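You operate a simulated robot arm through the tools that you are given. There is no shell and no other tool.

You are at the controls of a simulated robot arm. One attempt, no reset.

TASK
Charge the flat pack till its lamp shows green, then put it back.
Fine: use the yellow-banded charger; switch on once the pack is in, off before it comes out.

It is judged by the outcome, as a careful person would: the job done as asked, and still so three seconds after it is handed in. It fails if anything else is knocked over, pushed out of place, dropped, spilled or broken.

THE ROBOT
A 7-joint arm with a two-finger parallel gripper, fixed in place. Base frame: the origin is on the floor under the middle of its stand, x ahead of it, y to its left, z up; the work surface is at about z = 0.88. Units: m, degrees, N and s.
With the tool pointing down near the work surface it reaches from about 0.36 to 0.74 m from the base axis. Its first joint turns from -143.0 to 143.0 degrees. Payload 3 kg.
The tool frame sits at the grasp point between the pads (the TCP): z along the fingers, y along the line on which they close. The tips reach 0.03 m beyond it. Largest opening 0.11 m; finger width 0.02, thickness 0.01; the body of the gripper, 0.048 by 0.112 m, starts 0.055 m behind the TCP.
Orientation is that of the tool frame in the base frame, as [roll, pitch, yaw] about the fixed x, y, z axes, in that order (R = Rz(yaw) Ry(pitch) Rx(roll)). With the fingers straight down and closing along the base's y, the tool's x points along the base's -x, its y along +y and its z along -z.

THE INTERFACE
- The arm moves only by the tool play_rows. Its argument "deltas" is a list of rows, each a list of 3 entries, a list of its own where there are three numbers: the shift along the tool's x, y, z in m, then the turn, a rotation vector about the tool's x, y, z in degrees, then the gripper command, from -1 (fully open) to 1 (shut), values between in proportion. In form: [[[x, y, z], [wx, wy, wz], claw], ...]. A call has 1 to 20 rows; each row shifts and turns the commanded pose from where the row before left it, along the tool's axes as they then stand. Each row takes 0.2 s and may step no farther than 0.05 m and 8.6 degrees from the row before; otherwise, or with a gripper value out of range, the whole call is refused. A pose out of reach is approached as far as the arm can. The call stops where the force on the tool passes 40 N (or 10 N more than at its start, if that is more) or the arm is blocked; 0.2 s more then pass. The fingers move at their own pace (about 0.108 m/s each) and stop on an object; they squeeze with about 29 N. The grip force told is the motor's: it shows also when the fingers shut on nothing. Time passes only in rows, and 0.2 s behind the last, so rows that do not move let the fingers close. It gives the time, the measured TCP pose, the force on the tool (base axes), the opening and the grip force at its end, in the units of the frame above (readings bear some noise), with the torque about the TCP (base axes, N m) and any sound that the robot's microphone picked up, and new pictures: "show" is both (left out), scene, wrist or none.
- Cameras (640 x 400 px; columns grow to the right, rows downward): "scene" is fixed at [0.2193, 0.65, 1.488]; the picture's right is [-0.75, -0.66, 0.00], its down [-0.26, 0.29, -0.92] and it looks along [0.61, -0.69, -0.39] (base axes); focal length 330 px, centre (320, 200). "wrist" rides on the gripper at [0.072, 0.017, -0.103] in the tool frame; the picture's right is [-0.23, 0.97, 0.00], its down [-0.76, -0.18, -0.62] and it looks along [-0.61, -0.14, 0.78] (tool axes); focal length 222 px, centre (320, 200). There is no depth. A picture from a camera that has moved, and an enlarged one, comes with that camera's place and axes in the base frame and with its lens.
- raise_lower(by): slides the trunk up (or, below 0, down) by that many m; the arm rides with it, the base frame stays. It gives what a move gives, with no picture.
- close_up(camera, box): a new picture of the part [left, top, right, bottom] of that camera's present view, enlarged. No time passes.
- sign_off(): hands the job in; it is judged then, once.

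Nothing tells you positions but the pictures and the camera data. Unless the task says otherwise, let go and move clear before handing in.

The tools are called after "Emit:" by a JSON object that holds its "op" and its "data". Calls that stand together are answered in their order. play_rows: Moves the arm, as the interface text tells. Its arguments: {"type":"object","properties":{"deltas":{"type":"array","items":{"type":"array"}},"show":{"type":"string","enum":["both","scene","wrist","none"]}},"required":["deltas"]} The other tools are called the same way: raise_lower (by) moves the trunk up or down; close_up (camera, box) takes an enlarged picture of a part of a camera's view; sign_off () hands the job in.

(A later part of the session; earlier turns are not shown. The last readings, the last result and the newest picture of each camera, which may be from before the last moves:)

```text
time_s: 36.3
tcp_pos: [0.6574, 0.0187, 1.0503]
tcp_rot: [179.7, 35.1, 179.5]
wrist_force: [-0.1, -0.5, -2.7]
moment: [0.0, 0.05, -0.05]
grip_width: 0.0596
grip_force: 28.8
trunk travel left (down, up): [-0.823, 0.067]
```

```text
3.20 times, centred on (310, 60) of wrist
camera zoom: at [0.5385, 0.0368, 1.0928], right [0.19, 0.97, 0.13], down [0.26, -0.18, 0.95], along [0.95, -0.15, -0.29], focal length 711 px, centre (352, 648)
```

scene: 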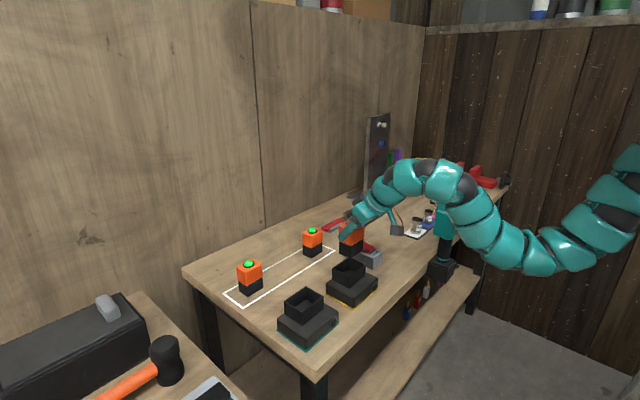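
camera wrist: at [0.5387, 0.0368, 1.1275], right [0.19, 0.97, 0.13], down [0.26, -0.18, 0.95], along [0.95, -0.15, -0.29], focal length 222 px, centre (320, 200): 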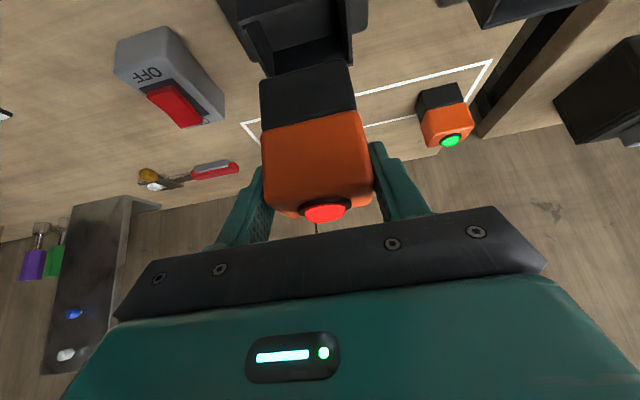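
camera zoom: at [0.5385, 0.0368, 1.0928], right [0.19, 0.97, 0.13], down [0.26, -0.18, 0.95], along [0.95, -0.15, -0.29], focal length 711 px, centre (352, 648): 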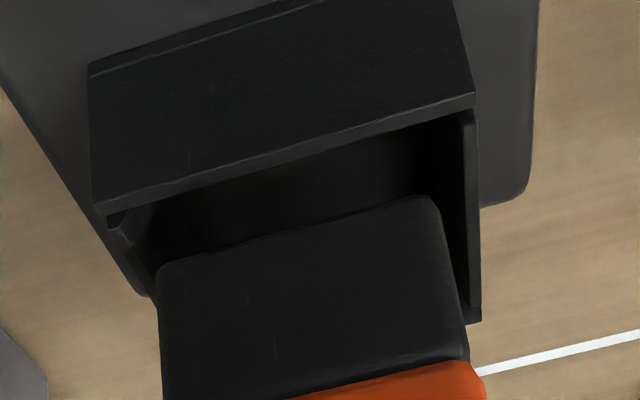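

The pack bottom is about 1 cm above the rim and nearly centred. I'll nudge it 2 mm in x and 1 mm in y, then lower in small steps while watching the force.

Emit:
{"op": "play_rows", "data": {"deltas": [[[-0.0016, 0.001, 0.0012], [0, 0, 0], 1], [[0.0023, 0, 0.0033], [0, 0, 0], 1], [[0.0023, 0, 0.0033], [0, 0, 0], 1], [[0.0023, 0, 0.0033], [0, 0, 0], 1], [[0, 0, 0], [0, 0, 0], 1]], "show": "none"}}

Emit:
{"op": "close_up", "data": {"camera": "scene", "box": [320, 230, 385, 300]}}

Emit:
{"op": "close_up", "data": {"camera": "wrist", "box": [210, 0, 410, 120]}}

```text
time_s: 37.5
tcp_pos: [0.6598, 0.0207, 1.0386]
tcp_rot: [179.8, 34.9, 179.6]
wrist_force: [-0.6, -0.3, -3.4]
moment: [-0.03, 0.05, 0.02]
grip_width: 0.0596
grip_force: 29.2
trunk travel left (down, up): [-0.823, 0.067]
```

```text
5.71 times, centred on (352, 265) of scene
camera zoom: at [0.2193, 0.65, 1.488], right [-0.75, -0.66, 0.0], down [-0.26, 0.29, -0.92], along [0.61, -0.69, -0.39], focal length 1887 px, centre (134, -171)
```

zoom: 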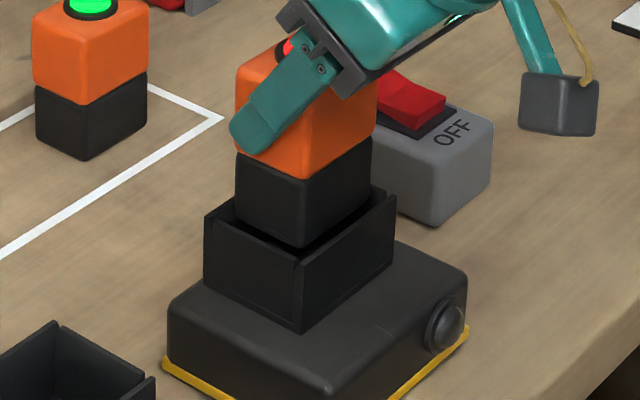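

```text
3.20 times, centred on (310, 60) of wrist
camera zoom: at [0.5409, 0.0378, 1.0805], right [0.19, 0.97, 0.13], down [0.26, -0.18, 0.95], along [0.95, -0.15, -0.29], focal length 711 px, centre (352, 648)
```

zoom: 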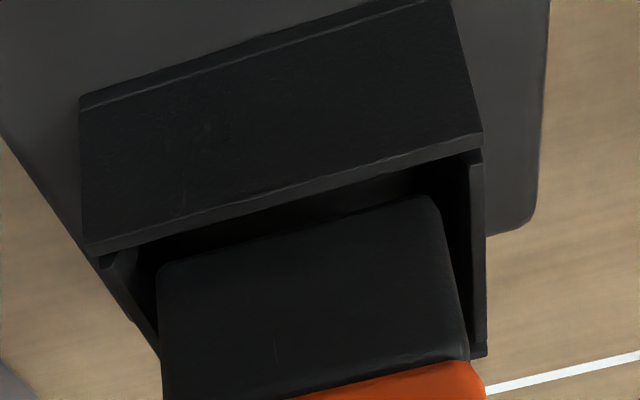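

The pack bottom is entering the socket with even gaps on all sides and no contact force. I'll continue down gently.

Emit:
{"op": "play_rows", "data": {"deltas": [[[0.0023, 0, 0.0033], [0, 0, 0], 1], [[0.0023, 0, 0.0033], [0, 0, 0], 1], [[0.0023, 0, 0.0033], [0, 0, 0], 1], [[0, 0, 0], [0, 0, 0], 1]], "show": "none"}}

Emit:
{"op": "close_up", "data": {"camera": "scene", "box": [320, 230, 385, 300]}}

```text
time_s: 38.5
tcp_pos: [0.66, 0.0205, 1.0278]
tcp_rot: [179.7, 35.0, 179.6]
wrist_force: [0.8, -1.0, -3.1]
moment: [0.0, -0.02, -0.02]
grip_width: 0.0598
grip_force: 28.8
trunk travel left (down, up): [-0.823, 0.067]
```

```text
5.71 times, centred on (352, 265) of scene
camera zoom: at [0.2193, 0.65, 1.488], right [-0.75, -0.66, 0.0], down [-0.26, 0.29, -0.92], along [0.61, -0.69, -0.39], focal length 1887 px, centre (134, -171)
```

zoom: 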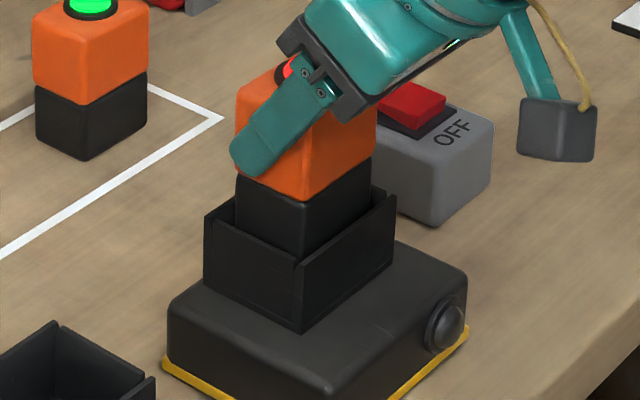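

The pack is inside the walls with no side force. I'll keep lowering.

Emit:
{"op": "play_rows", "data": {"deltas": [[[0.0023, 0, 0.0033], [0, 0, 0], 1], [[0.0023, 0, 0.0033], [0, 0, 0], 1], [[0.0023, 0, 0.0033], [0, 0, 0], 1], [[0.0023, 0, 0.0033], [0, 0, 0], 1], [[0, 0, 0], [0, 0, 0], 1]], "show": "none"}}

Emit:
{"op": "close_up", "data": {"camera": "scene", "box": [320, 230, 385, 300]}}

```text
time_s: 39.7
tcp_pos: [0.6591, 0.0187, 1.0114]
tcp_rot: [179.7, 35.2, 179.4]
wrist_force: [0.2, 0.5, -3.5]
moment: [-0.01, -0.01, 0.01]
grip_width: 0.0598
grip_force: 28.8
trunk travel left (down, up): [-0.823, 0.067]
```

```text
5.71 times, centred on (352, 265) of scene
camera zoom: at [0.2193, 0.65, 1.488], right [-0.75, -0.66, 0.0], down [-0.26, 0.29, -0.92], along [0.61, -0.69, -0.39], focal length 1887 px, centre (134, -171)
```

zoom: 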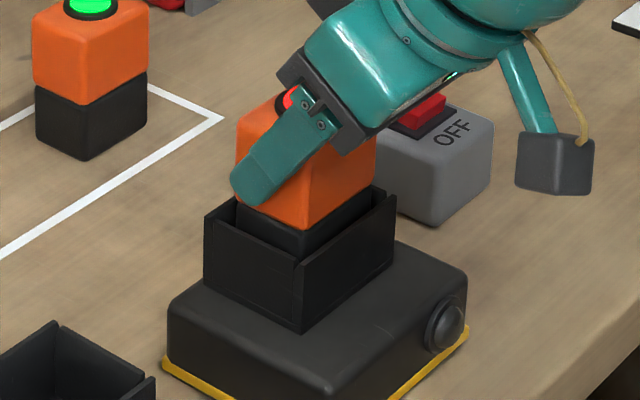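

About 1 cm of black is left above the rim. I'll finish seating it in smaller steps and watch the vertical force.

Emit:
{"op": "play_rows", "data": {"deltas": [[[0.00144, 0, 0.00205], [0, 0, 0], 1], [[0.00144, 0, 0.00205], [0, 0, 0], 1], [[0.00144, 0, 0.00205], [0, 0, 0], 1], [[0, 0, 0], [0, 0, 0], 1]], "show": "none"}}

Emit:
{"op": "close_up", "data": {"camera": "scene", "box": [320, 230, 385, 300]}}

```text
time_s: 40.7
tcp_pos: [0.6593, 0.0202, 1.0063]
tcp_rot: [179.7, 35.5, 179.6]
wrist_force: [3.6, 0.4, 15.4]
moment: [-0.45, -0.03, 0.09]
grip_width: 0.0598
grip_force: 29.1
trunk travel left (down, up): [-0.823, 0.067]
```

```text
5.71 times, centred on (352, 265) of scene
camera zoom: at [0.2193, 0.65, 1.488], right [-0.75, -0.66, 0.0], down [-0.26, 0.29, -0.92], along [0.61, -0.69, -0.39], focal length 1887 px, centre (134, -171)
```

zoom: 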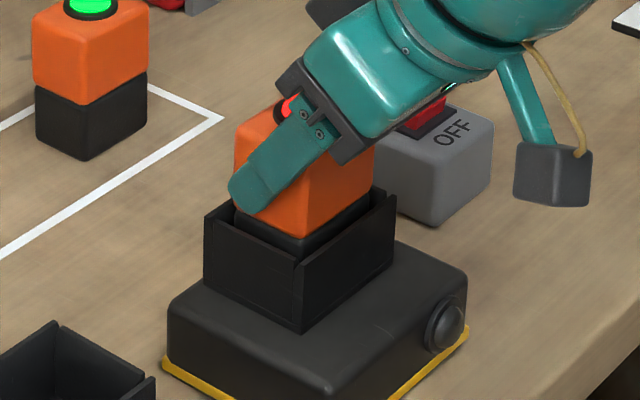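

Upward force of 15 N: the pack has bottomed out in the socket, at a depth that matches the socket floor. I'll open the gripper and see how it settles.

Emit:
{"op": "play_rows", "data": {"deltas": [[[0, 0, 0], [0, 0, 0], 0.0], [[0, 0, 0], [0, 0, 0], -0.5], [[0, 0, 0], [0, 0, 0], -0.5], [[0, 0, 0], [0, 0, 0], -0.5]], "show": "none"}}

Emit:
{"op": "close_up", "data": {"camera": "scene", "box": [320, 230, 385, 300]}}

Emit:
{"op": "close_up", "data": {"camera": "wrist", "box": [180, 0, 460, 230]}}

```text
time_s: 41.7
tcp_pos: [0.6594, 0.0202, 1.0044]
tcp_rot: [179.7, 35.1, 179.5]
wrist_force: [-0.3, -0.7, -0.6]
moment: [0.01, -0.04, 0.01]
grip_width: 0.0826
grip_force: 0.0
trunk travel left (down, up): [-0.823, 0.067]
```

```text
5.71 times, centred on (352, 265) of scene
camera zoom: at [0.2193, 0.65, 1.488], right [-0.75, -0.66, 0.0], down [-0.26, 0.29, -0.92], along [0.61, -0.69, -0.39], focal length 1887 px, centre (134, -171)
```

zoom: 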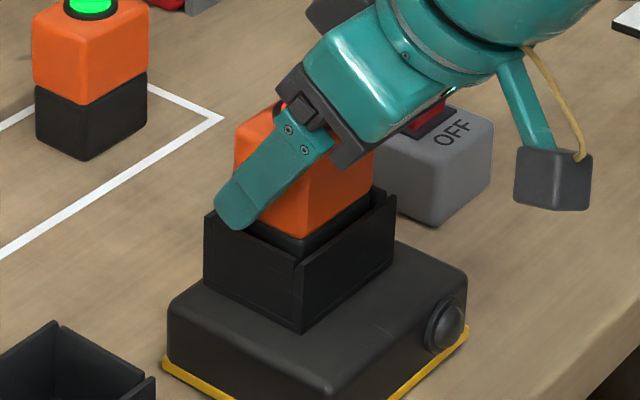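

```text
1.74 times, centred on (320, 115) of wrist
camera zoom: at [0.5402, 0.0374, 1.0453], right [0.19, 0.97, 0.13], down [0.26, -0.18, 0.95], along [0.95, -0.15, -0.29], focal length 386 px, centre (320, 348)
```

zoom: 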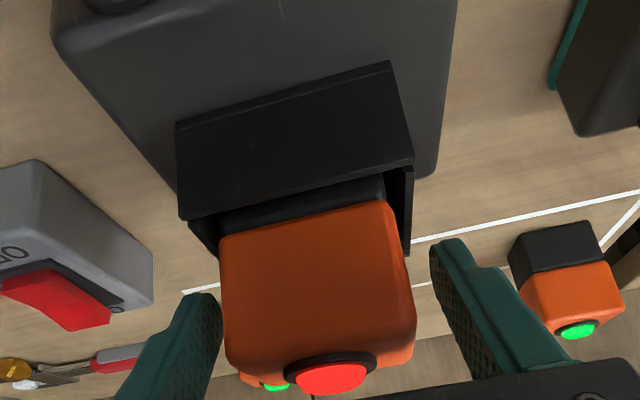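

The pack sits level in the socket and its lamp is still red. I'll back straight up and clear with the trunk, then head for the switch.

Emit:
{"op": "raise_lower", "data": {"by": 0.065}}

Emit:
{"op": "play_rows", "data": {"deltas": [[[-0.0115, 0, -0.0164], [0, 0, 0], -0.5], [[-0.0115, 0, -0.0164], [0, 0, 0], -0.5], [[0, -0.03, 0], [0, 0, 0], -0.5], [[0, -0.03, 0], [0, 0, 0], -0.5], [[0, -0.03, 0], [0, 0, 0], -0.5], [[0, -0.03, 0], [0, 0, 0], 0], [[0, -0.03, 0], [0, 0, 0], 1], [[0, 0, 0], [0, 0, 0], 1]], "show": "both"}}

```text
time_s: 42.7
tcp_pos: [0.6595, 0.0195, 1.0693]
tcp_rot: [179.7, 35.2, 179.6]
wrist_force: [0.7, -0.3, -0.5]
moment: [0.0, 0.01, -0.01]
grip_width: 0.0825
grip_force: 0.1
trunk travel left (down, up): [-0.888, 0.002]
```

```text
time_s: 44.5
tcp_pos: [0.6574, -0.1281, 1.1096]
tcp_rot: [179.7, 35.1, 179.6]
wrist_force: [0.4, 0.0, -0.3]
moment: [-0.04, 0.0, -0.04]
grip_width: 0.0001
grip_force: 29.3
trunk travel left (down, up): [-0.888, 0.002]
camera wrist: at [0.5387, -0.1109, 1.1506], right [0.19, 0.97, 0.13], down [0.26, -0.18, 0.95], along [0.95, -0.14, -0.29], focal length 222 px, centre (320, 200)
```

scene: 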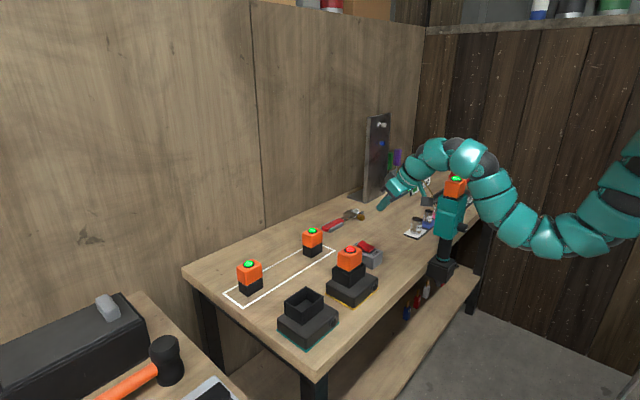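
wrist: 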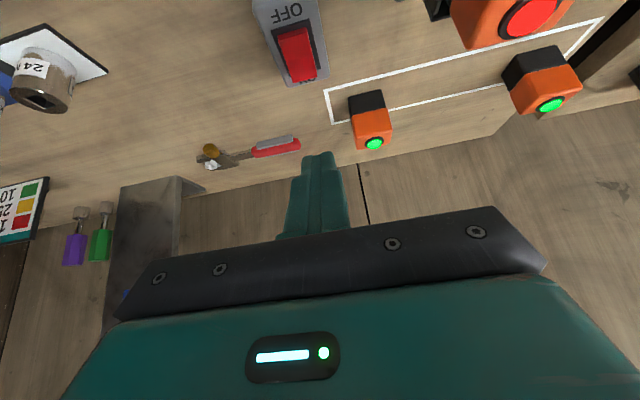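

The pack stands in the charger and the gripper is closed and clear. The switch is directly ahead, so I'll zoom in to find its ON end precisely.

Emit:
{"op": "close_up", "data": {"camera": "wrist", "box": [240, 0, 360, 100]}}

Emit:
{"op": "close_up", "data": {"camera": "scene", "box": [325, 225, 395, 315]}}

```text
4.00 times, centred on (300, 50) of wrist
camera zoom: at [0.5387, -0.1109, 1.1506], right [0.19, 0.97, 0.13], down [0.26, -0.18, 0.95], along [0.95, -0.14, -0.29], focal length 888 px, centre (400, 800)
```

zoom: 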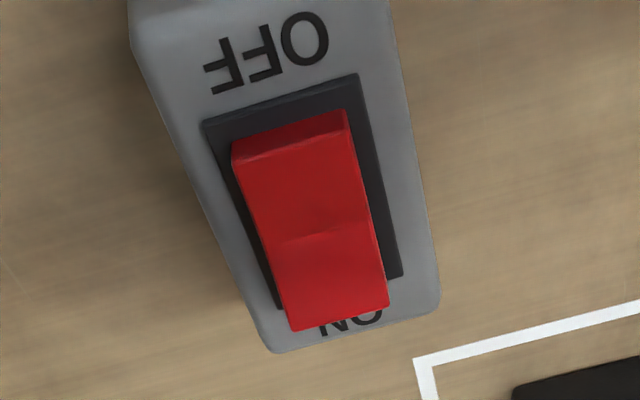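

```text
4.44 times, centred on (360, 270) of scene
camera zoom: at [0.2193, 0.65, 1.488], right [-0.75, -0.66, 0.0], down [-0.26, 0.29, -0.92], along [0.61, -0.69, -0.39], focal length 1468 px, centre (142, -111)
```

zoom: 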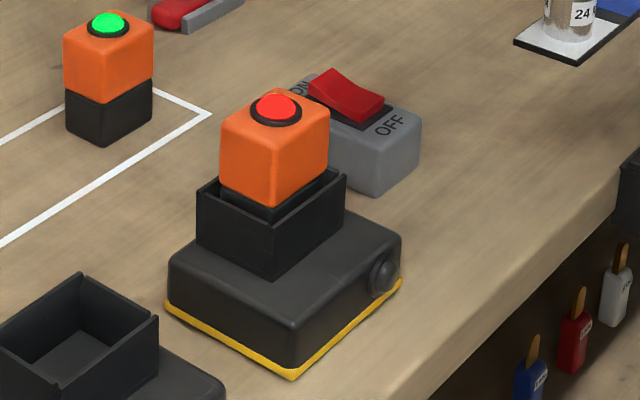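

The rocker centre works out at about (0.727, -0.139) and its raised ON end at x ≈ 0.745, z ≈ 0.937. I'll position the closed fingertips over the ON end, then come down.

Emit:
{"op": "play_rows", "data": {"deltas": [[[-0.0155, -0.0027, 0.0109], [0, 0, 0], 1], [[-0.0155, -0.0027, 0.0109], [0, 0, 0], 1], [[-0.0155, -0.0027, 0.0109], [0, 0, 0], 1], [[-0.0155, -0.0027, 0.0109], [0, 0, 0], 1], [[0, 0, 0], [0, 0, 0], 1]], "show": "none"}}

Emit:
{"op": "raise_lower", "data": {"by": -0.1}}

Emit:
{"op": "close_up", "data": {"camera": "scene", "box": [330, 210, 420, 300]}}

Emit:
{"op": "close_up", "data": {"camera": "wrist", "box": [200, 0, 440, 220]}}

```text
time_s: 45.7
tcp_pos: [0.7339, -0.1418, 1.1101]
tcp_rot: [179.7, 34.9, 179.8]
wrist_force: [-0.2, 1.1, -0.2]
moment: [0.0, 0.0, -0.02]
grip_width: 0.0002
grip_force: 28.7
trunk travel left (down, up): [-0.888, 0.002]
```

```text
time_s: 47.0
tcp_pos: [0.7329, -0.1415, 1.0101]
tcp_rot: [179.7, 35.2, 179.6]
wrist_force: [0.2, 0.0, -0.3]
moment: [-0.03, 0.04, -0.03]
grip_width: 0.0002
grip_force: 29.0
trunk travel left (down, up): [-0.788, 0.102]
```

```text
4.44 times, centred on (375, 255) of scene
camera zoom: at [0.2193, 0.65, 1.488], right [-0.75, -0.66, 0.0], down [-0.26, 0.29, -0.92], along [0.61, -0.69, -0.39], focal length 1468 px, centre (76, -44)
```

zoom: 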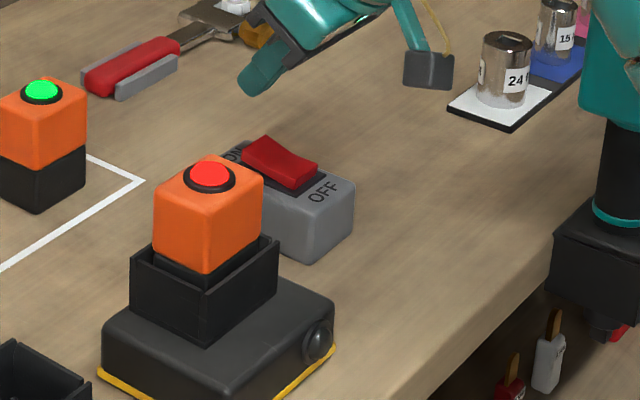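

```text
1.82 times, centred on (320, 110) of wrist
camera zoom: at [0.6139, -0.1242, 1.0511], right [0.19, 0.97, 0.13], down [0.26, -0.18, 0.95], along [0.95, -0.15, -0.29], focal length 404 px, centre (320, 364)
```

zoom: 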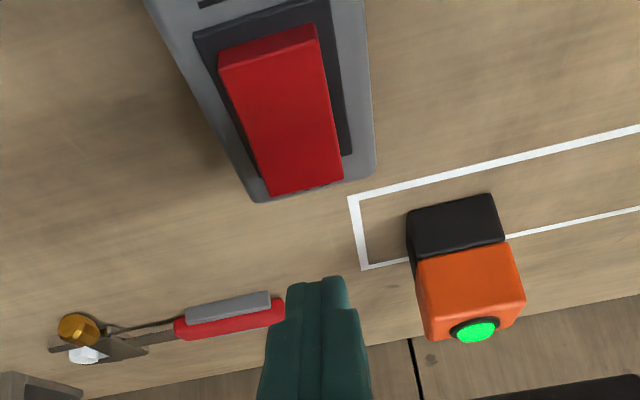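

The tip is lined up with the ON end. I'll shift 3 mm back toward the pivot side and lower until contact, in small steps.

Emit:
{"op": "play_rows", "data": {"deltas": [[[0.0025, 0.001, -0.0017], [0, 0, 0], 1], [[0.0057, 0, 0.0082], [0, 0, 0], 1], [[0.0057, 0, 0.0082], [0, 0, 0], 1], [[0.0057, 0, 0.0082], [0, 0, 0], 1], [[0, 0, 0], [0, 0, 0], 1]], "show": "none"}}

Emit:
{"op": "close_up", "data": {"camera": "scene", "box": [345, 215, 405, 275]}}

Emit:
{"op": "close_up", "data": {"camera": "wrist", "box": [200, 0, 440, 220]}}

```text
time_s: 48.2
tcp_pos: [0.7309, -0.1419, 0.9801]
tcp_rot: [179.6, 35.2, 179.6]
wrist_force: [0.3, 0.2, -0.6]
moment: [0.04, -0.02, -0.03]
grip_width: 0.0002
grip_force: 29.7
trunk travel left (down, up): [-0.788, 0.102]
```

```text
6.67 times, centred on (375, 245) of scene
camera zoom: at [0.2193, 0.65, 1.488], right [-0.75, -0.66, 0.0], down [-0.26, 0.29, -0.92], along [0.61, -0.69, -0.39], focal length 2202 px, centre (-47, -100)
```

zoom: 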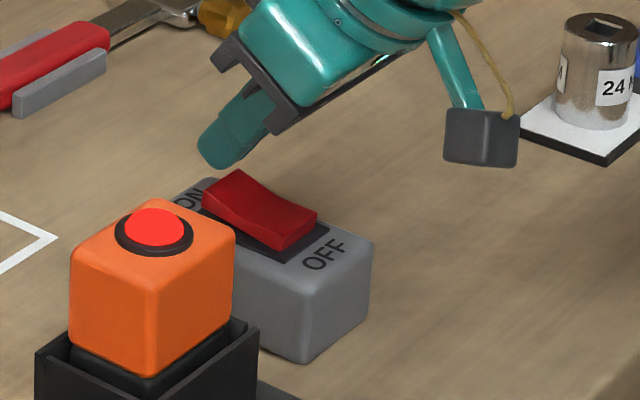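

```text
1.82 times, centred on (320, 110) of wrist
camera zoom: at [0.6113, -0.1241, 1.0204], right [0.19, 0.97, 0.13], down [0.26, -0.18, 0.95], along [0.95, -0.15, -0.29], focal length 404 px, centre (320, 364)
```

zoom: 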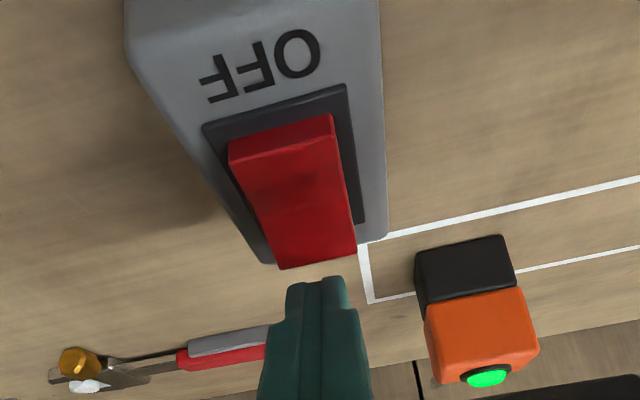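

The tip will land very near the end of the ON side, so I'll shift another 4 mm inward and then press down in small steps.

Emit:
{"op": "play_rows", "data": {"deltas": [[[0.0033, 0.001, -0.0023], [0, 0, 0], 1], [[0.0023, 0, 0.0033], [0, 0, 0], 1], [[0.0023, 0, 0.0033], [0, 0, 0], 1], [[0.0023, 0, 0.0033], [0, 0, 0], 1], [[0, 0, 0], [0, 0, 0], 1]], "show": "none"}}

Emit:
{"op": "close_up", "data": {"camera": "scene", "box": [345, 215, 405, 275]}}

Emit:
{"op": "close_up", "data": {"camera": "wrist", "box": [200, 0, 440, 220]}}

```text
time_s: 49.5
tcp_pos: [0.7262, -0.1398, 0.9681]
tcp_rot: [179.7, 35.2, 179.6]
wrist_force: [0.0, -1.3, -0.2]
moment: [0.01, 0.01, -0.05]
grip_width: 0.0
grip_force: 28.4
trunk travel left (down, up): [-0.788, 0.102]
```

```text
6.67 times, centred on (375, 245) of scene
camera zoom: at [0.2193, 0.65, 1.488], right [-0.75, -0.66, 0.0], down [-0.26, 0.29, -0.92], along [0.61, -0.69, -0.39], focal length 2202 px, centre (-47, -100)
```

zoom: 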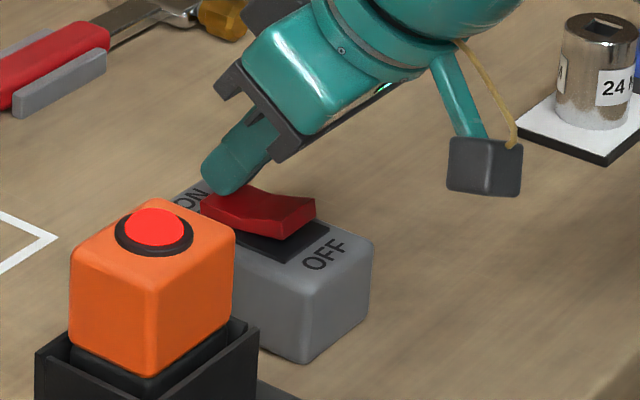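

```text
1.82 times, centred on (320, 110) of wrist
camera zoom: at [0.6073, -0.122, 1.0086], right [0.19, 0.97, 0.13], down [0.26, -0.18, 0.95], along [0.95, -0.15, -0.29], focal length 404 px, centre (320, 364)
```

zoom: 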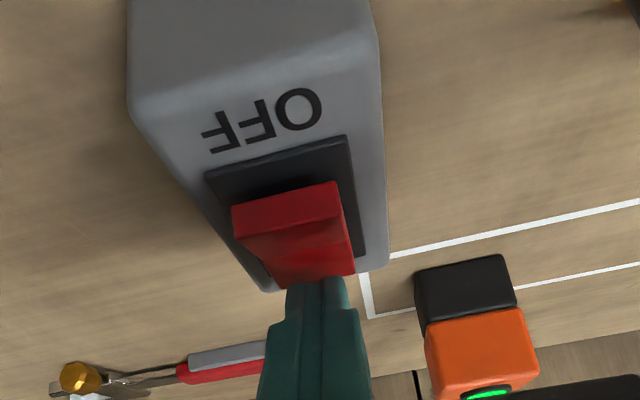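

The rocker is already tilting under the fingertip. I'll press a little farther to carry it fully over to ON.

Emit:
{"op": "play_rows", "data": {"deltas": [[[0.0017, 0, 0.0025], [0, 0, 0], 1], [[0.0017, 0, 0.0025], [0, 0, 0], 1], [[0, 0, 0], [0, 0, 0], 1]], "show": "none"}}

Emit:
{"op": "close_up", "data": {"camera": "scene", "box": [325, 215, 405, 295]}}

```text
time_s: 50.2
tcp_pos: [0.7263, -0.1394, 0.9667]
tcp_rot: [179.7, 35.7, 179.6]
wrist_force: [6.5, -0.8, 31.8]
moment: [-0.08, -0.47, 0.37]
grip_width: 0.0003
grip_force: 28.8
trunk travel left (down, up): [-0.788, 0.102]
```

```text
5.00 times, centred on (365, 255) of scene
camera zoom: at [0.2193, 0.65, 1.488], right [-0.75, -0.66, 0.0], down [-0.26, 0.29, -0.92], along [0.61, -0.69, -0.39], focal length 1651 px, centre (95, -75)
```

zoom: 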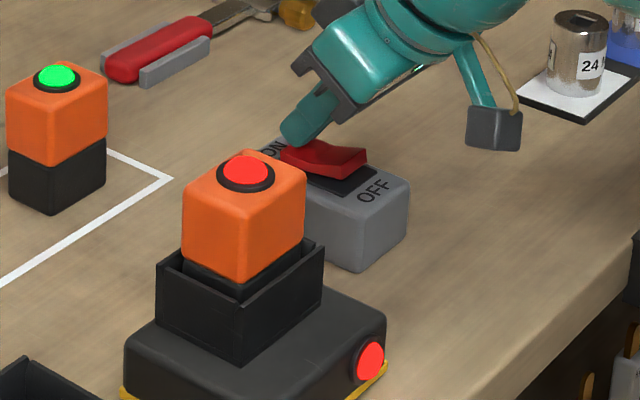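

The charger's indicator has lit red, so it's on and charging, and the rocker is at its stop. I'll lift off the switch and wait for the pack's own lamp.

Emit:
{"op": "play_rows", "data": {"deltas": [[[-0.0057, 0, -0.0082], [0, 0, 0], 1], [[-0.0115, 0, -0.0164], [0, 0, 0], 1], [[-0.0115, 0, -0.0164], [0, 0, 0], 1], [[0, 0, 0], [0, 0, 0], 1]], "show": "none"}}

Emit:
{"op": "close_up", "data": {"camera": "scene", "box": [325, 215, 405, 315]}}

```text
time_s: 51.2
tcp_pos: [0.7265, -0.1407, 1.0118]
tcp_rot: [179.7, 35.1, 179.6]
wrist_force: [0.1, -0.3, 0.6]
moment: [-0.01, -0.03, 0.0]
grip_width: 0.0
grip_force: 29.2
trunk travel left (down, up): [-0.788, 0.102]
```

```text
4.00 times, centred on (365, 265) of scene
camera zoom: at [0.2193, 0.65, 1.488], right [-0.75, -0.66, 0.0], down [-0.26, 0.29, -0.92], along [0.61, -0.69, -0.39], focal length 1321 px, centre (140, -60)
```

zoom: 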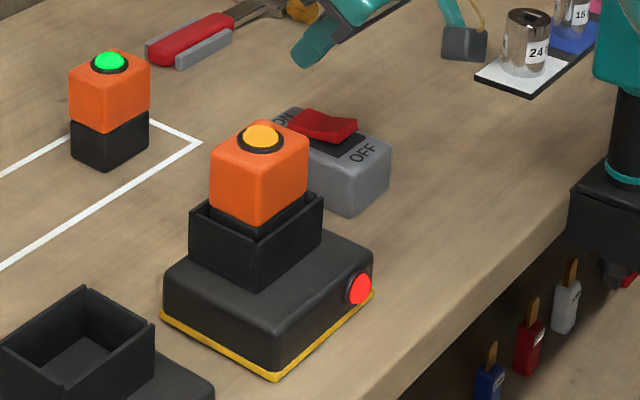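

The pack's lamp has gone amber, so it's charging. While waiting I'll move the fingertip over the OFF end, well above it.

Emit:
{"op": "play_rows", "data": {"deltas": [[[0.0092, 0.001, -0.0065], [0, 0, 0], 1], [[0.0092, 0, -0.0065], [0, 0, 0], 1], [[0, 0, 0], [0, 0, 0], 1], [[0, 0, 0], [0, 0, 0], 1], [[0, 0, 0], [0, 0, 0], 1], [[0, 0, 0], [0, 0, 0], 1], [[0, 0, 0], [0, 0, 0], 1], [[0, 0, 0], [0, 0, 0], 1], [[0, 0, 0], [0, 0, 0], 1], [[0, 0, 0], [0, 0, 0], 1]], "show": "none"}}

Emit:
{"op": "close_up", "data": {"camera": "scene", "box": [325, 215, 405, 315]}}

Emit:
{"op": "close_up", "data": {"camera": "wrist", "box": [200, 0, 440, 220]}}

```text
time_s: 53.5
tcp_pos: [0.7038, -0.1401, 1.0119]
tcp_rot: [179.7, 35.1, 179.6]
wrist_force: [0.0, -0.1, 0.2]
moment: [0.0, -0.02, 0.01]
grip_width: 0.0
grip_force: 28.1
trunk travel left (down, up): [-0.788, 0.102]
```

```text
4.00 times, centred on (365, 265) of scene
camera zoom: at [0.2193, 0.65, 1.488], right [-0.75, -0.66, 0.0], down [-0.26, 0.29, -0.92], along [0.61, -0.69, -0.39], focal length 1321 px, centre (140, -60)
```

zoom: 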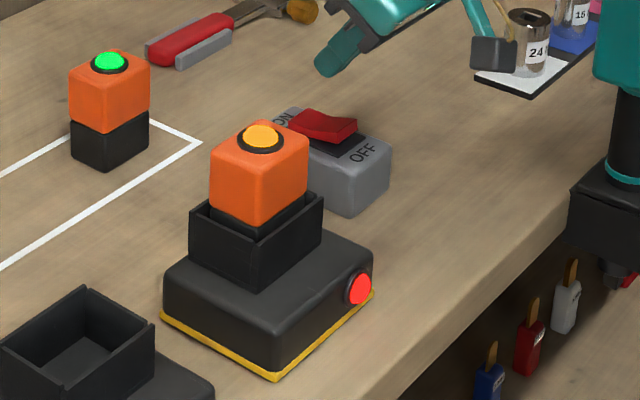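

```text
1.82 times, centred on (320, 110) of wrist
camera zoom: at [0.5852, -0.122, 1.053], right [0.19, 0.97, 0.13], down [0.26, -0.18, 0.95], along [0.95, -0.15, -0.29], focal length 404 px, centre (320, 364)
```

zoom: 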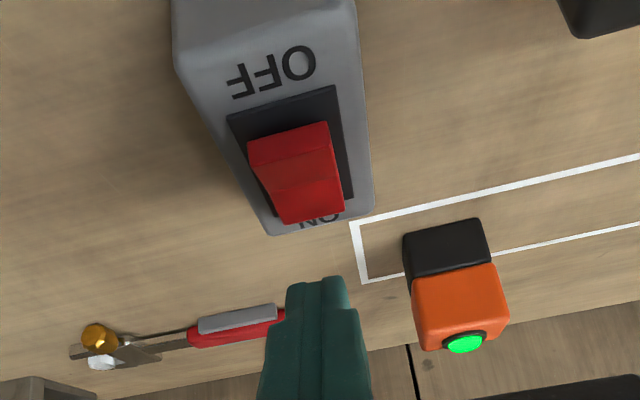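

Still amber with the charger lit. I'll wait in place and watch the lamp.

Emit:
{"op": "play_rows", "data": {"deltas": [[[0, 0, 0], [0, 0, 0], 1], [[0, 0, 0], [0, 0, 0], 1], [[0, 0, 0], [0, 0, 0], 1], [[0, 0, 0], [0, 0, 0], 1], [[0, 0, 0], [0, 0, 0], 1], [[0, 0, 0], [0, 0, 0], 1], [[0, 0, 0], [0, 0, 0], 1], [[0, 0, 0], [0, 0, 0], 1], [[0, 0, 0], [0, 0, 0], 1], [[0, 0, 0], [0, 0, 0], 1], [[0, 0, 0], [0, 0, 0], 1], [[0, 0, 0], [0, 0, 0], 1], [[0, 0, 0], [0, 0, 0], 1], [[0, 0, 0], [0, 0, 0], 1], [[0, 0, 0], [0, 0, 0], 1], [[0, 0, 0], [0, 0, 0], 1], [[0, 0, 0], [0, 0, 0], 1], [[0, 0, 0], [0, 0, 0], 1], [[0, 0, 0], [0, 0, 0], 1], [[0, 0, 0], [0, 0, 0], 1]], "show": "scene"}}

```text
time_s: 57.6
tcp_pos: [0.7034, -0.1403, 1.0129]
tcp_rot: [179.7, 35.1, 179.6]
wrist_force: [-0.9, 0.5, 0.5]
moment: [-0.04, 0.02, -0.06]
grip_width: 0.0004
grip_force: 29.7
trunk travel left (down, up): [-0.788, 0.102]
```

scene: 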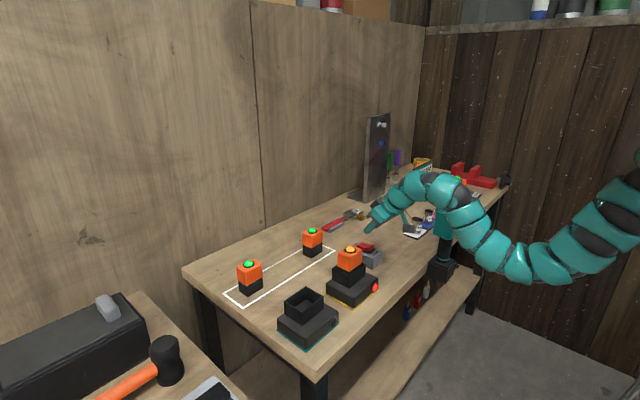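

The pack's lamp is still amber and the charger's indicator red. I'll keep waiting.

Emit:
{"op": "play_rows", "data": {"deltas": [[[0, 0, 0], [0, 0, 0], 1], [[0, 0, 0], [0, 0, 0], 1], [[0, 0, 0], [0, 0, 0], 1], [[0, 0, 0], [0, 0, 0], 1], [[0, 0, 0], [0, 0, 0], 1], [[0, 0, 0], [0, 0, 0], 1], [[0, 0, 0], [0, 0, 0], 1], [[0, 0, 0], [0, 0, 0], 1], [[0, 0, 0], [0, 0, 0], 1], [[0, 0, 0], [0, 0, 0], 1], [[0, 0, 0], [0, 0, 0], 1], [[0, 0, 0], [0, 0, 0], 1], [[0, 0, 0], [0, 0, 0], 1], [[0, 0, 0], [0, 0, 0], 1], [[0, 0, 0], [0, 0, 0], 1], [[0, 0, 0], [0, 0, 0], 1], [[0, 0, 0], [0, 0, 0], 1], [[0, 0, 0], [0, 0, 0], 1], [[0, 0, 0], [0, 0, 0], 1], [[0, 0, 0], [0, 0, 0], 1]], "show": "none"}}

Emit:
{"op": "close_up", "data": {"camera": "scene", "box": [325, 215, 405, 315]}}

```text
time_s: 61.9
tcp_pos: [0.704, -0.1392, 1.0126]
tcp_rot: [179.7, 35.1, 179.6]
wrist_force: [0.2, 0.1, 0.1]
moment: [0.01, 0.0, -0.03]
grip_width: 0.0002
grip_force: 28.7
trunk travel left (down, up): [-0.788, 0.102]
```

```text
4.00 times, centred on (365, 265) of scene
camera zoom: at [0.2193, 0.65, 1.488], right [-0.75, -0.66, 0.0], down [-0.26, 0.29, -0.92], along [0.61, -0.69, -0.39], focal length 1321 px, centre (140, -60)
```

zoom: 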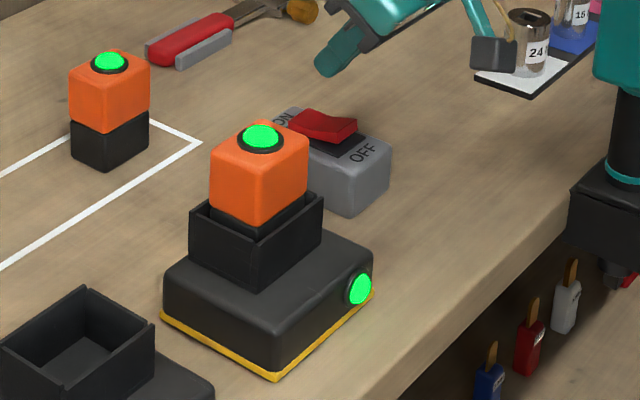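

Both the pack's lamp and the charger's indicator are green. Now I'll switch off by pressing the OFF end.

Emit:
{"op": "play_rows", "data": {"deltas": [[[0.0057, 0, 0.0082], [0, 0, 0], 1], [[0.0057, 0, 0.0082], [0, 0, 0], 1], [[0.0057, 0, 0.0082], [0, 0, 0], 1], [[0.0034, 0, 0.0049], [0, 0, 0], 1], [[0, 0, 0], [0, 0, 0], 1]], "show": "none"}}

Emit:
{"op": "close_up", "data": {"camera": "scene", "box": [345, 215, 405, 275]}}

Emit:
{"op": "close_up", "data": {"camera": "wrist", "box": [200, 0, 440, 220]}}

```text
time_s: 63.0
tcp_pos: [0.7048, -0.1384, 0.9759]
tcp_rot: [179.7, 35.1, 179.6]
wrist_force: [-0.5, -0.2, 0.0]
moment: [0.02, -0.06, -0.01]
grip_width: 0.0
grip_force: 28.8
trunk travel left (down, up): [-0.788, 0.102]
```

```text
6.67 times, centred on (375, 245) of scene
camera zoom: at [0.2193, 0.65, 1.488], right [-0.75, -0.66, 0.0], down [-0.26, 0.29, -0.92], along [0.61, -0.69, -0.39], focal length 2202 px, centre (-47, -100)
```

zoom: 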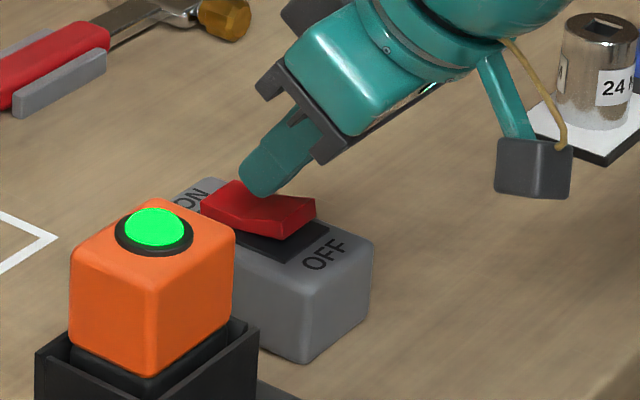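

```text
1.82 times, centred on (320, 110) of wrist
camera zoom: at [0.5847, -0.1207, 1.0168], right [0.19, 0.97, 0.13], down [0.26, -0.18, 0.95], along [0.95, -0.15, -0.29], focal length 404 px, centre (320, 364)
```

zoom: 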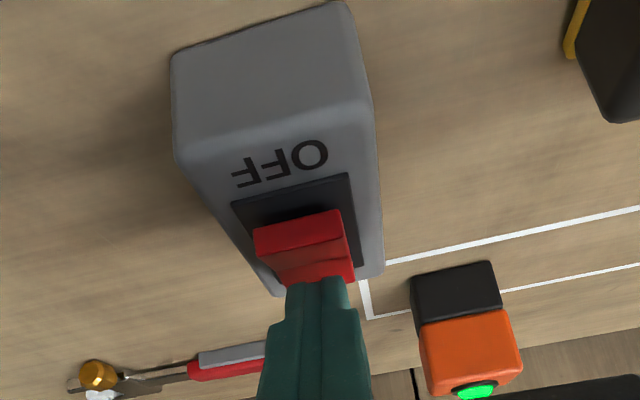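

The tip would land near the rocker's middle, so I'll move it about 13 mm toward the OFF end, lifting slightly first, and recheck.

Emit:
{"op": "play_rows", "data": {"deltas": [[[0.0072, 0, -0.0124], [0, 0, 0], 1], [[0, 0, 0], [0, 0, 0], 1]], "show": "none"}}

Emit:
{"op": "play_rows", "data": {"deltas": [[[0.0034, 0, 0.0049], [0, 0, 0], 1], [[0, 0, 0], [0, 0, 0], 1]], "show": "none"}}

Emit:
{"op": "close_up", "data": {"camera": "scene", "box": [345, 215, 405, 275]}}

```text
time_s: 63.6
tcp_pos: [0.6905, -0.1377, 0.9805]
tcp_rot: [179.7, 35.1, 179.7]
wrist_force: [0.4, -0.1, 0.0]
moment: [0.0, -0.05, -0.04]
grip_width: 0.0002
grip_force: 28.9
trunk travel left (down, up): [-0.788, 0.102]
```

```text
time_s: 64.2
tcp_pos: [0.691, -0.1396, 0.9765]
tcp_rot: [179.7, 35.1, 179.7]
wrist_force: [0.1, -0.3, 0.4]
moment: [0.0, -0.06, 0.01]
grip_width: 0.0001
grip_force: 28.9
trunk travel left (down, up): [-0.788, 0.102]
```

```text
6.67 times, centred on (375, 245) of scene
camera zoom: at [0.2193, 0.65, 1.488], right [-0.75, -0.66, 0.0], down [-0.26, 0.29, -0.92], along [0.61, -0.69, -0.39], focal length 2202 px, centre (-47, -100)
```

zoom: 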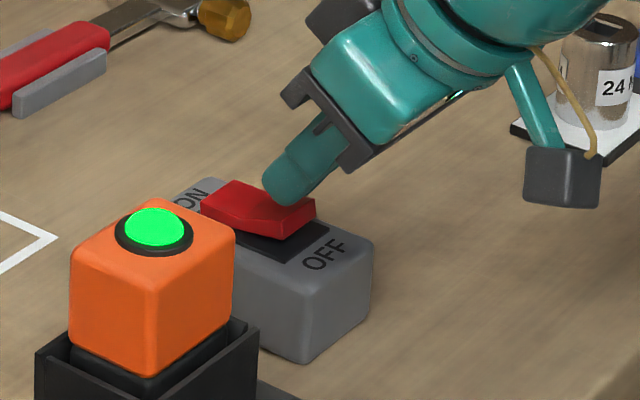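

The tip is now over the OFF half. I'll press down in small steps.

Emit:
{"op": "play_rows", "data": {"deltas": [[[0.0017, 0, 0.0025], [0, 0, 0], 1], [[0.0017, 0, 0.0025], [0, 0, 0], 1], [[0.0017, 0, 0.0025], [0, 0, 0], 1], [[0, 0, 0], [0, 0, 0], 1]], "show": "none"}}

Emit:
{"op": "close_up", "data": {"camera": "scene", "box": [325, 215, 405, 305]}}

```text
time_s: 65.2
tcp_pos: [0.6904, -0.1378, 0.9673]
tcp_rot: [179.6, 35.1, 179.5]
wrist_force: [0.3, 0.6, 0.1]
moment: [0.0, 0.0, 0.0]
grip_width: 0.0001
grip_force: 28.9
trunk travel left (down, up): [-0.788, 0.102]
```

```text
4.44 times, centred on (365, 260) of scene
camera zoom: at [0.2193, 0.65, 1.488], right [-0.75, -0.66, 0.0], down [-0.26, 0.29, -0.92], along [0.61, -0.69, -0.39], focal length 1468 px, centre (120, -67)
```

zoom: 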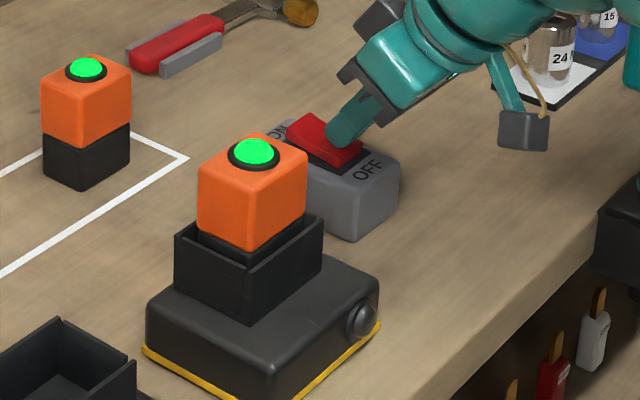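

The charger's indicator went dark while the pack stays green, so it's switched off. I'll lift away and verify the rocker.

Emit:
{"op": "play_rows", "data": {"deltas": [[[-0.0115, 0, -0.0164], [0, 0, 0], 1], [[-0.0115, 0, -0.0164], [0, 0, 0], 1], [[0, 0, 0], [0, 0, 0], 1]], "show": "none"}}

Emit:
{"op": "raise_lower", "data": {"by": 0.1}}

Emit:
{"op": "close_up", "data": {"camera": "scene", "box": [325, 225, 405, 315]}}

```text
time_s: 66.0
tcp_pos: [0.6912, -0.1387, 1.0075]
tcp_rot: [179.7, 35.0, 179.6]
wrist_force: [-0.3, -0.1, 1.6]
moment: [-0.05, -0.01, 0.02]
grip_width: 0.0
grip_force: 29.3
trunk travel left (down, up): [-0.788, 0.102]
```

```text
time_s: 67.4
tcp_pos: [0.6908, -0.1399, 1.1061]
tcp_rot: [179.6, 35.0, 179.5]
wrist_force: [0.3, 0.1, -0.1]
moment: [0.0, 0.03, 0.01]
grip_width: 0.0001
grip_force: 28.7
trunk travel left (down, up): [-0.888, 0.002]
```

```text
4.44 times, centred on (365, 270) of scene
camera zoom: at [0.2193, 0.65, 1.488], right [-0.75, -0.66, 0.0], down [-0.26, 0.29, -0.92], along [0.61, -0.69, -0.39], focal length 1468 px, centre (120, -111)
```

zoom: 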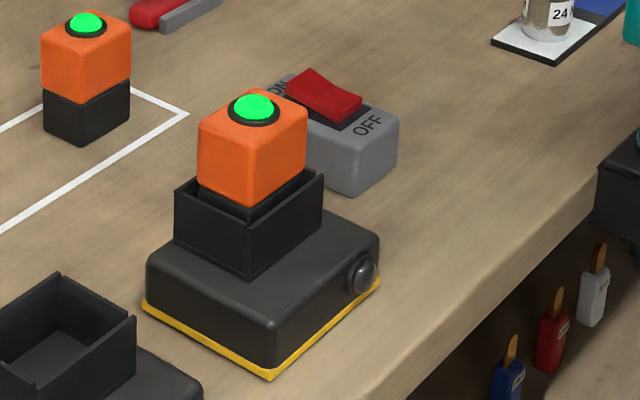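

The rocker is on OFF and the pack shows green. I'll go back over the pack with the gripper open.

Emit:
{"op": "play_rows", "data": {"deltas": [[[0.0051, 0.032, -0.0036], [0, 0, 0], -0.8], [[0.0051, 0.032, -0.0036], [0, 0, 0], -0.8], [[0.0051, 0.032, -0.0036], [0, 0, 0], -0.8], [[0.0051, 0.032, -0.0036], [0, 0, 0], -0.8], [[0.0051, 0.032, -0.0036], [0, 0, 0], -0.8], [[0, 0, 0], [0, 0, 0], -0.8]], "show": "both"}}

```text
time_s: 68.8
tcp_pos: [0.6608, 0.0214, 1.109]
tcp_rot: [179.6, 35.1, 179.5]
wrist_force: [-1.0, -0.4, -0.2]
moment: [0.02, -0.03, 0.0]
grip_width: 0.0992
grip_force: 0.1
trunk travel left (down, up): [-0.888, 0.002]
camera wrist: at [0.542, 0.0392, 1.149], right [0.19, 0.97, 0.13], down [0.26, -0.18, 0.95], along [0.95, -0.15, -0.29], focal length 222 px, centre (320, 200)
```

scene: 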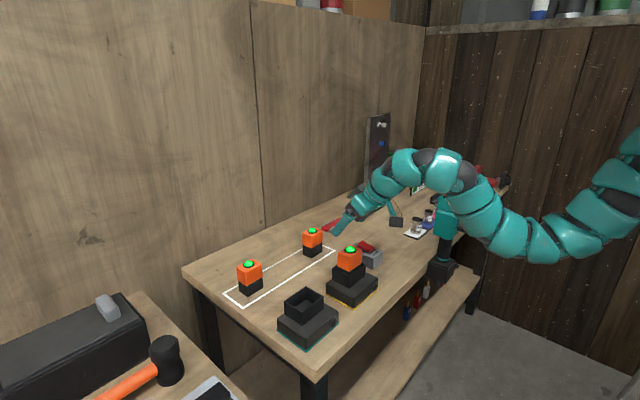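
wrist: 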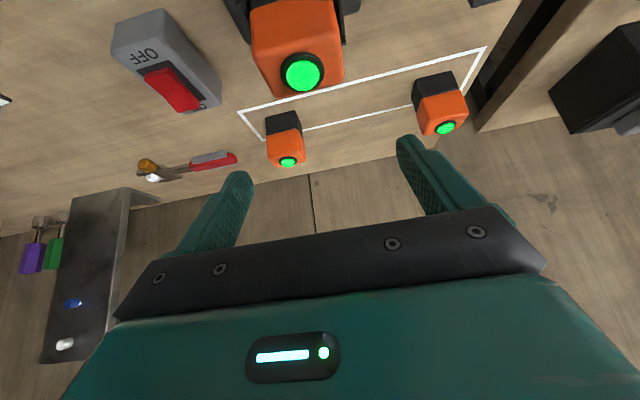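

I'm positioned above the pack. I'll lower in two stages, with a check in between.

Emit:
{"op": "play_rows", "data": {"deltas": [[[0.001, -0.001, -0.0007], [0, 0, 0], -0.8], [[0, 0, 0], [0, 0, 0], -0.8]], "show": "none"}}

Emit:
{"op": "raise_lower", "data": {"by": -0.06}}

Emit:
{"op": "close_up", "data": {"camera": "scene", "box": [310, 215, 400, 305]}}

Emit:
{"op": "close_up", "data": {"camera": "wrist", "box": [180, 0, 460, 230]}}

```text
time_s: 69.4
tcp_pos: [0.6603, 0.0206, 1.1082]
tcp_rot: [179.8, 35.2, 179.6]
wrist_force: [0.5, 0.1, -0.1]
moment: [0.0, -0.01, 0.0]
grip_width: 0.0992
grip_force: 0.0
trunk travel left (down, up): [-0.888, 0.002]
```

```text
time_s: 70.4
tcp_pos: [0.6596, 0.02, 1.048]
tcp_rot: [179.7, 35.1, 179.6]
wrist_force: [0.5, 0.9, 0.3]
moment: [0.02, -0.06, -0.02]
grip_width: 0.0989
grip_force: 0.1
trunk travel left (down, up): [-0.828, 0.062]
```

```text
4.44 times, centred on (355, 260) of scene
camera zoom: at [0.2193, 0.65, 1.488], right [-0.75, -0.66, 0.0], down [-0.26, 0.29, -0.92], along [0.61, -0.69, -0.39], focal length 1468 px, centre (164, -67)
```

zoom: 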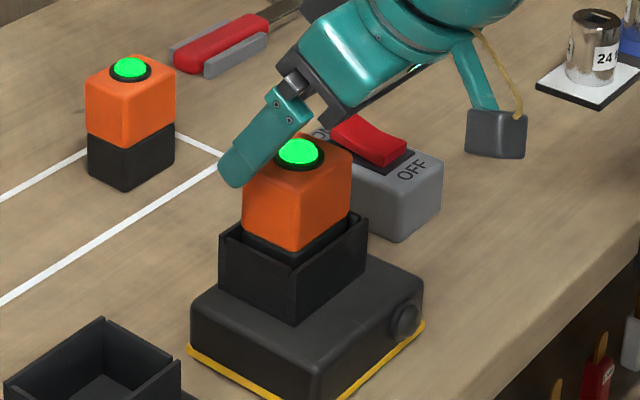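

```text
1.74 times, centred on (320, 115) of wrist
camera zoom: at [0.5405, 0.038, 1.0892], right [0.19, 0.97, 0.13], down [0.26, -0.18, 0.95], along [0.95, -0.15, -0.29], focal length 386 px, centre (320, 348)
```

zoom: 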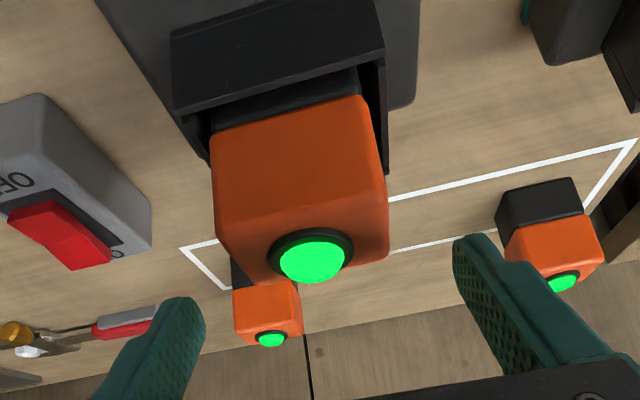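

The fingers straddle the pack. I'll lower the last 4.2 cm to the earlier grip height and close.

Emit:
{"op": "raise_lower", "data": {"by": -0.042}}

Emit:
{"op": "play_rows", "data": {"deltas": [[[0, 0, 0], [0, 0, 0], 0.0], [[0, 0, 0], [0, 0, 0], 1], [[0, 0, 0], [0, 0, 0], 1], [[0, 0, 0], [0, 0, 0], 1]], "show": "none"}}

Emit:
{"op": "close_up", "data": {"camera": "scene", "box": [310, 215, 400, 305]}}

```text
time_s: 71.2
tcp_pos: [0.6595, 0.0201, 1.0055]
tcp_rot: [179.7, 35.0, 179.6]
wrist_force: [0.1, 0.2, 0.1]
moment: [0.03, 0.03, 0.01]
grip_width: 0.099
grip_force: 0.1
trunk travel left (down, up): [-0.786, 0.104]
```

```text
time_s: 72.2
tcp_pos: [0.6603, 0.0202, 1.0059]
tcp_rot: [179.7, 35.0, 179.6]
wrist_force: [0.8, -0.3, 0.8]
moment: [-0.15, -0.07, 0.0]
grip_width: 0.0598
grip_force: 28.8
trunk travel left (down, up): [-0.786, 0.104]
```

```text
4.44 times, centred on (355, 260) of scene
camera zoom: at [0.2193, 0.65, 1.488], right [-0.75, -0.66, 0.0], down [-0.26, 0.29, -0.92], along [0.61, -0.69, -0.39], focal length 1468 px, centre (164, -67)
```

zoom: 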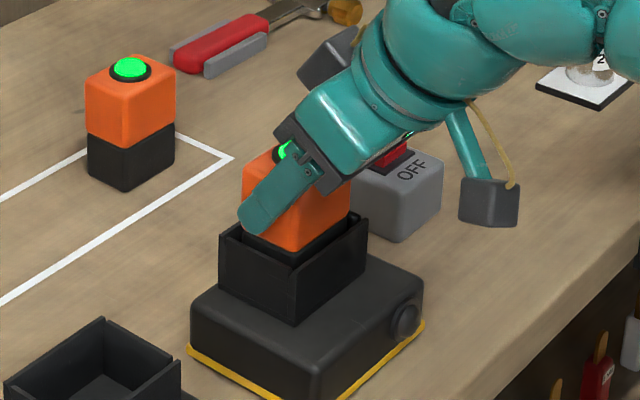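

I've gripped the pack again. I'll lift it straight out with the trunk, a little at first to check that the charger stays put.

Emit:
{"op": "raise_lower", "data": {"by": 0.02}}

Emit:
{"op": "close_up", "data": {"camera": "scene", "box": [310, 215, 400, 305]}}

```text
time_s: 72.9
tcp_pos: [0.6597, 0.0202, 1.0249]
tcp_rot: [179.8, 35.0, 179.5]
wrist_force: [0.9, -0.2, -2.6]
moment: [-0.01, 0.0, -0.02]
grip_width: 0.0596
grip_force: 29.0
trunk travel left (down, up): [-0.806, 0.084]
```

```text
4.44 times, centred on (355, 260) of scene
camera zoom: at [0.2193, 0.65, 1.488], right [-0.75, -0.66, 0.0], down [-0.26, 0.29, -0.92], along [0.61, -0.69, -0.39], focal length 1468 px, centre (164, -67)
```

zoom: 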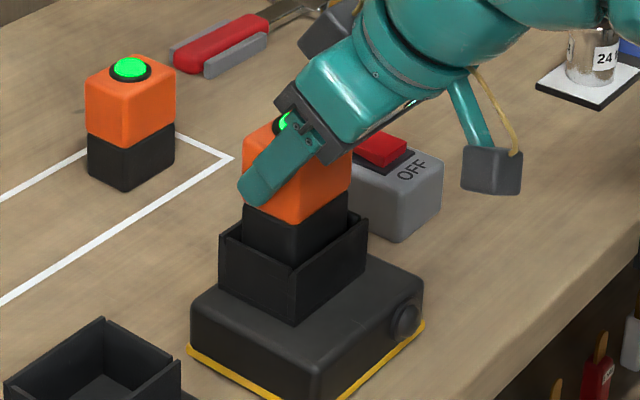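

Only the pack's weight is on the tool and the charger hasn't moved. I'll lift it clear, then carry it back toward its place in the outline.

Emit:
{"op": "raise_lower", "data": {"by": 0.062}}

Emit:
{"op": "play_rows", "data": {"deltas": [[[-0.0057, 0, -0.0082], [0, 0, 0], 1], [[-0.0164, 0.0045, 0.0115], [0, 0, 0], 1], [[-0.0164, 0.0045, 0.0115], [0, 0, 0], 1], [[-0.0164, 0.0045, 0.0115], [0, 0, 0], 1], [[-0.0164, 0.0045, 0.0115], [0, 0, 0], 1], [[-0.0164, 0.0045, 0.0115], [0, 0, 0], 1], [[0, 0, 0], [0, 0, 0], 1]], "show": "scene"}}

```text
time_s: 73.9
tcp_pos: [0.6599, 0.0205, 1.0873]
tcp_rot: [179.7, 35.0, 179.7]
wrist_force: [-1.0, 0.3, -2.8]
moment: [0.02, 0.0, 0.0]
grip_width: 0.0597
grip_force: 28.3
trunk travel left (down, up): [-0.868, 0.022]
```

```text
time_s: 75.5
tcp_pos: [0.7594, 0.0416, 1.0981]
tcp_rot: [179.7, 35.1, 179.5]
wrist_force: [0.1, 0.3, -2.1]
moment: [-0.03, 0.03, -0.02]
grip_width: 0.0598
grip_force: 29.2
trunk travel left (down, up): [-0.868, 0.022]
```

scene: 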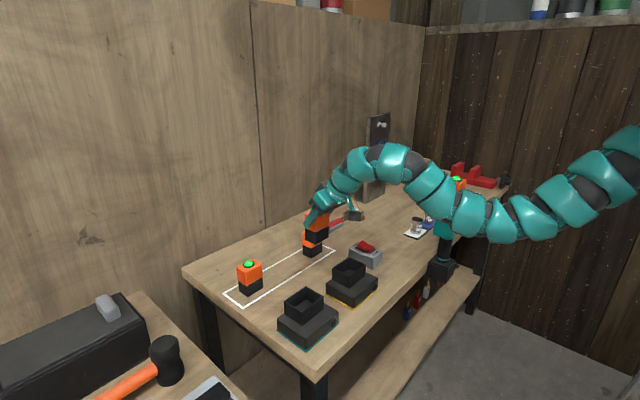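

The carry is steady. I'll continue to above the pack's original spot.

Emit:
{"op": "play_rows", "data": {"deltas": [[[-0.0154, 0.0046, 0.0108], [0, 0, 0], 1], [[-0.0154, 0.0046, 0.0108], [0, 0, 0], 1], [[-0.0154, 0.0046, 0.0108], [0, 0, 0], 1], [[-0.0154, 0.0046, 0.0108], [0, 0, 0], 1], [[-0.0154, 0.0046, 0.0108], [0, 0, 0], 1], [[-0.0154, 0.0046, 0.0108], [0, 0, 0], 1], [[0, 0, 0], [0, 0, 0], 1], [[0, 0, 0], [0, 0, 0], 1]], "show": "none"}}

```text
time_s: 77.3
tcp_pos: [0.8741, 0.0702, 1.1]
tcp_rot: [179.7, 34.9, 179.6]
wrist_force: [0.4, -0.2, -3.0]
moment: [0.0, 0.02, 0.04]
grip_width: 0.0597
grip_force: 28.5
trunk travel left (down, up): [-0.868, 0.022]
```

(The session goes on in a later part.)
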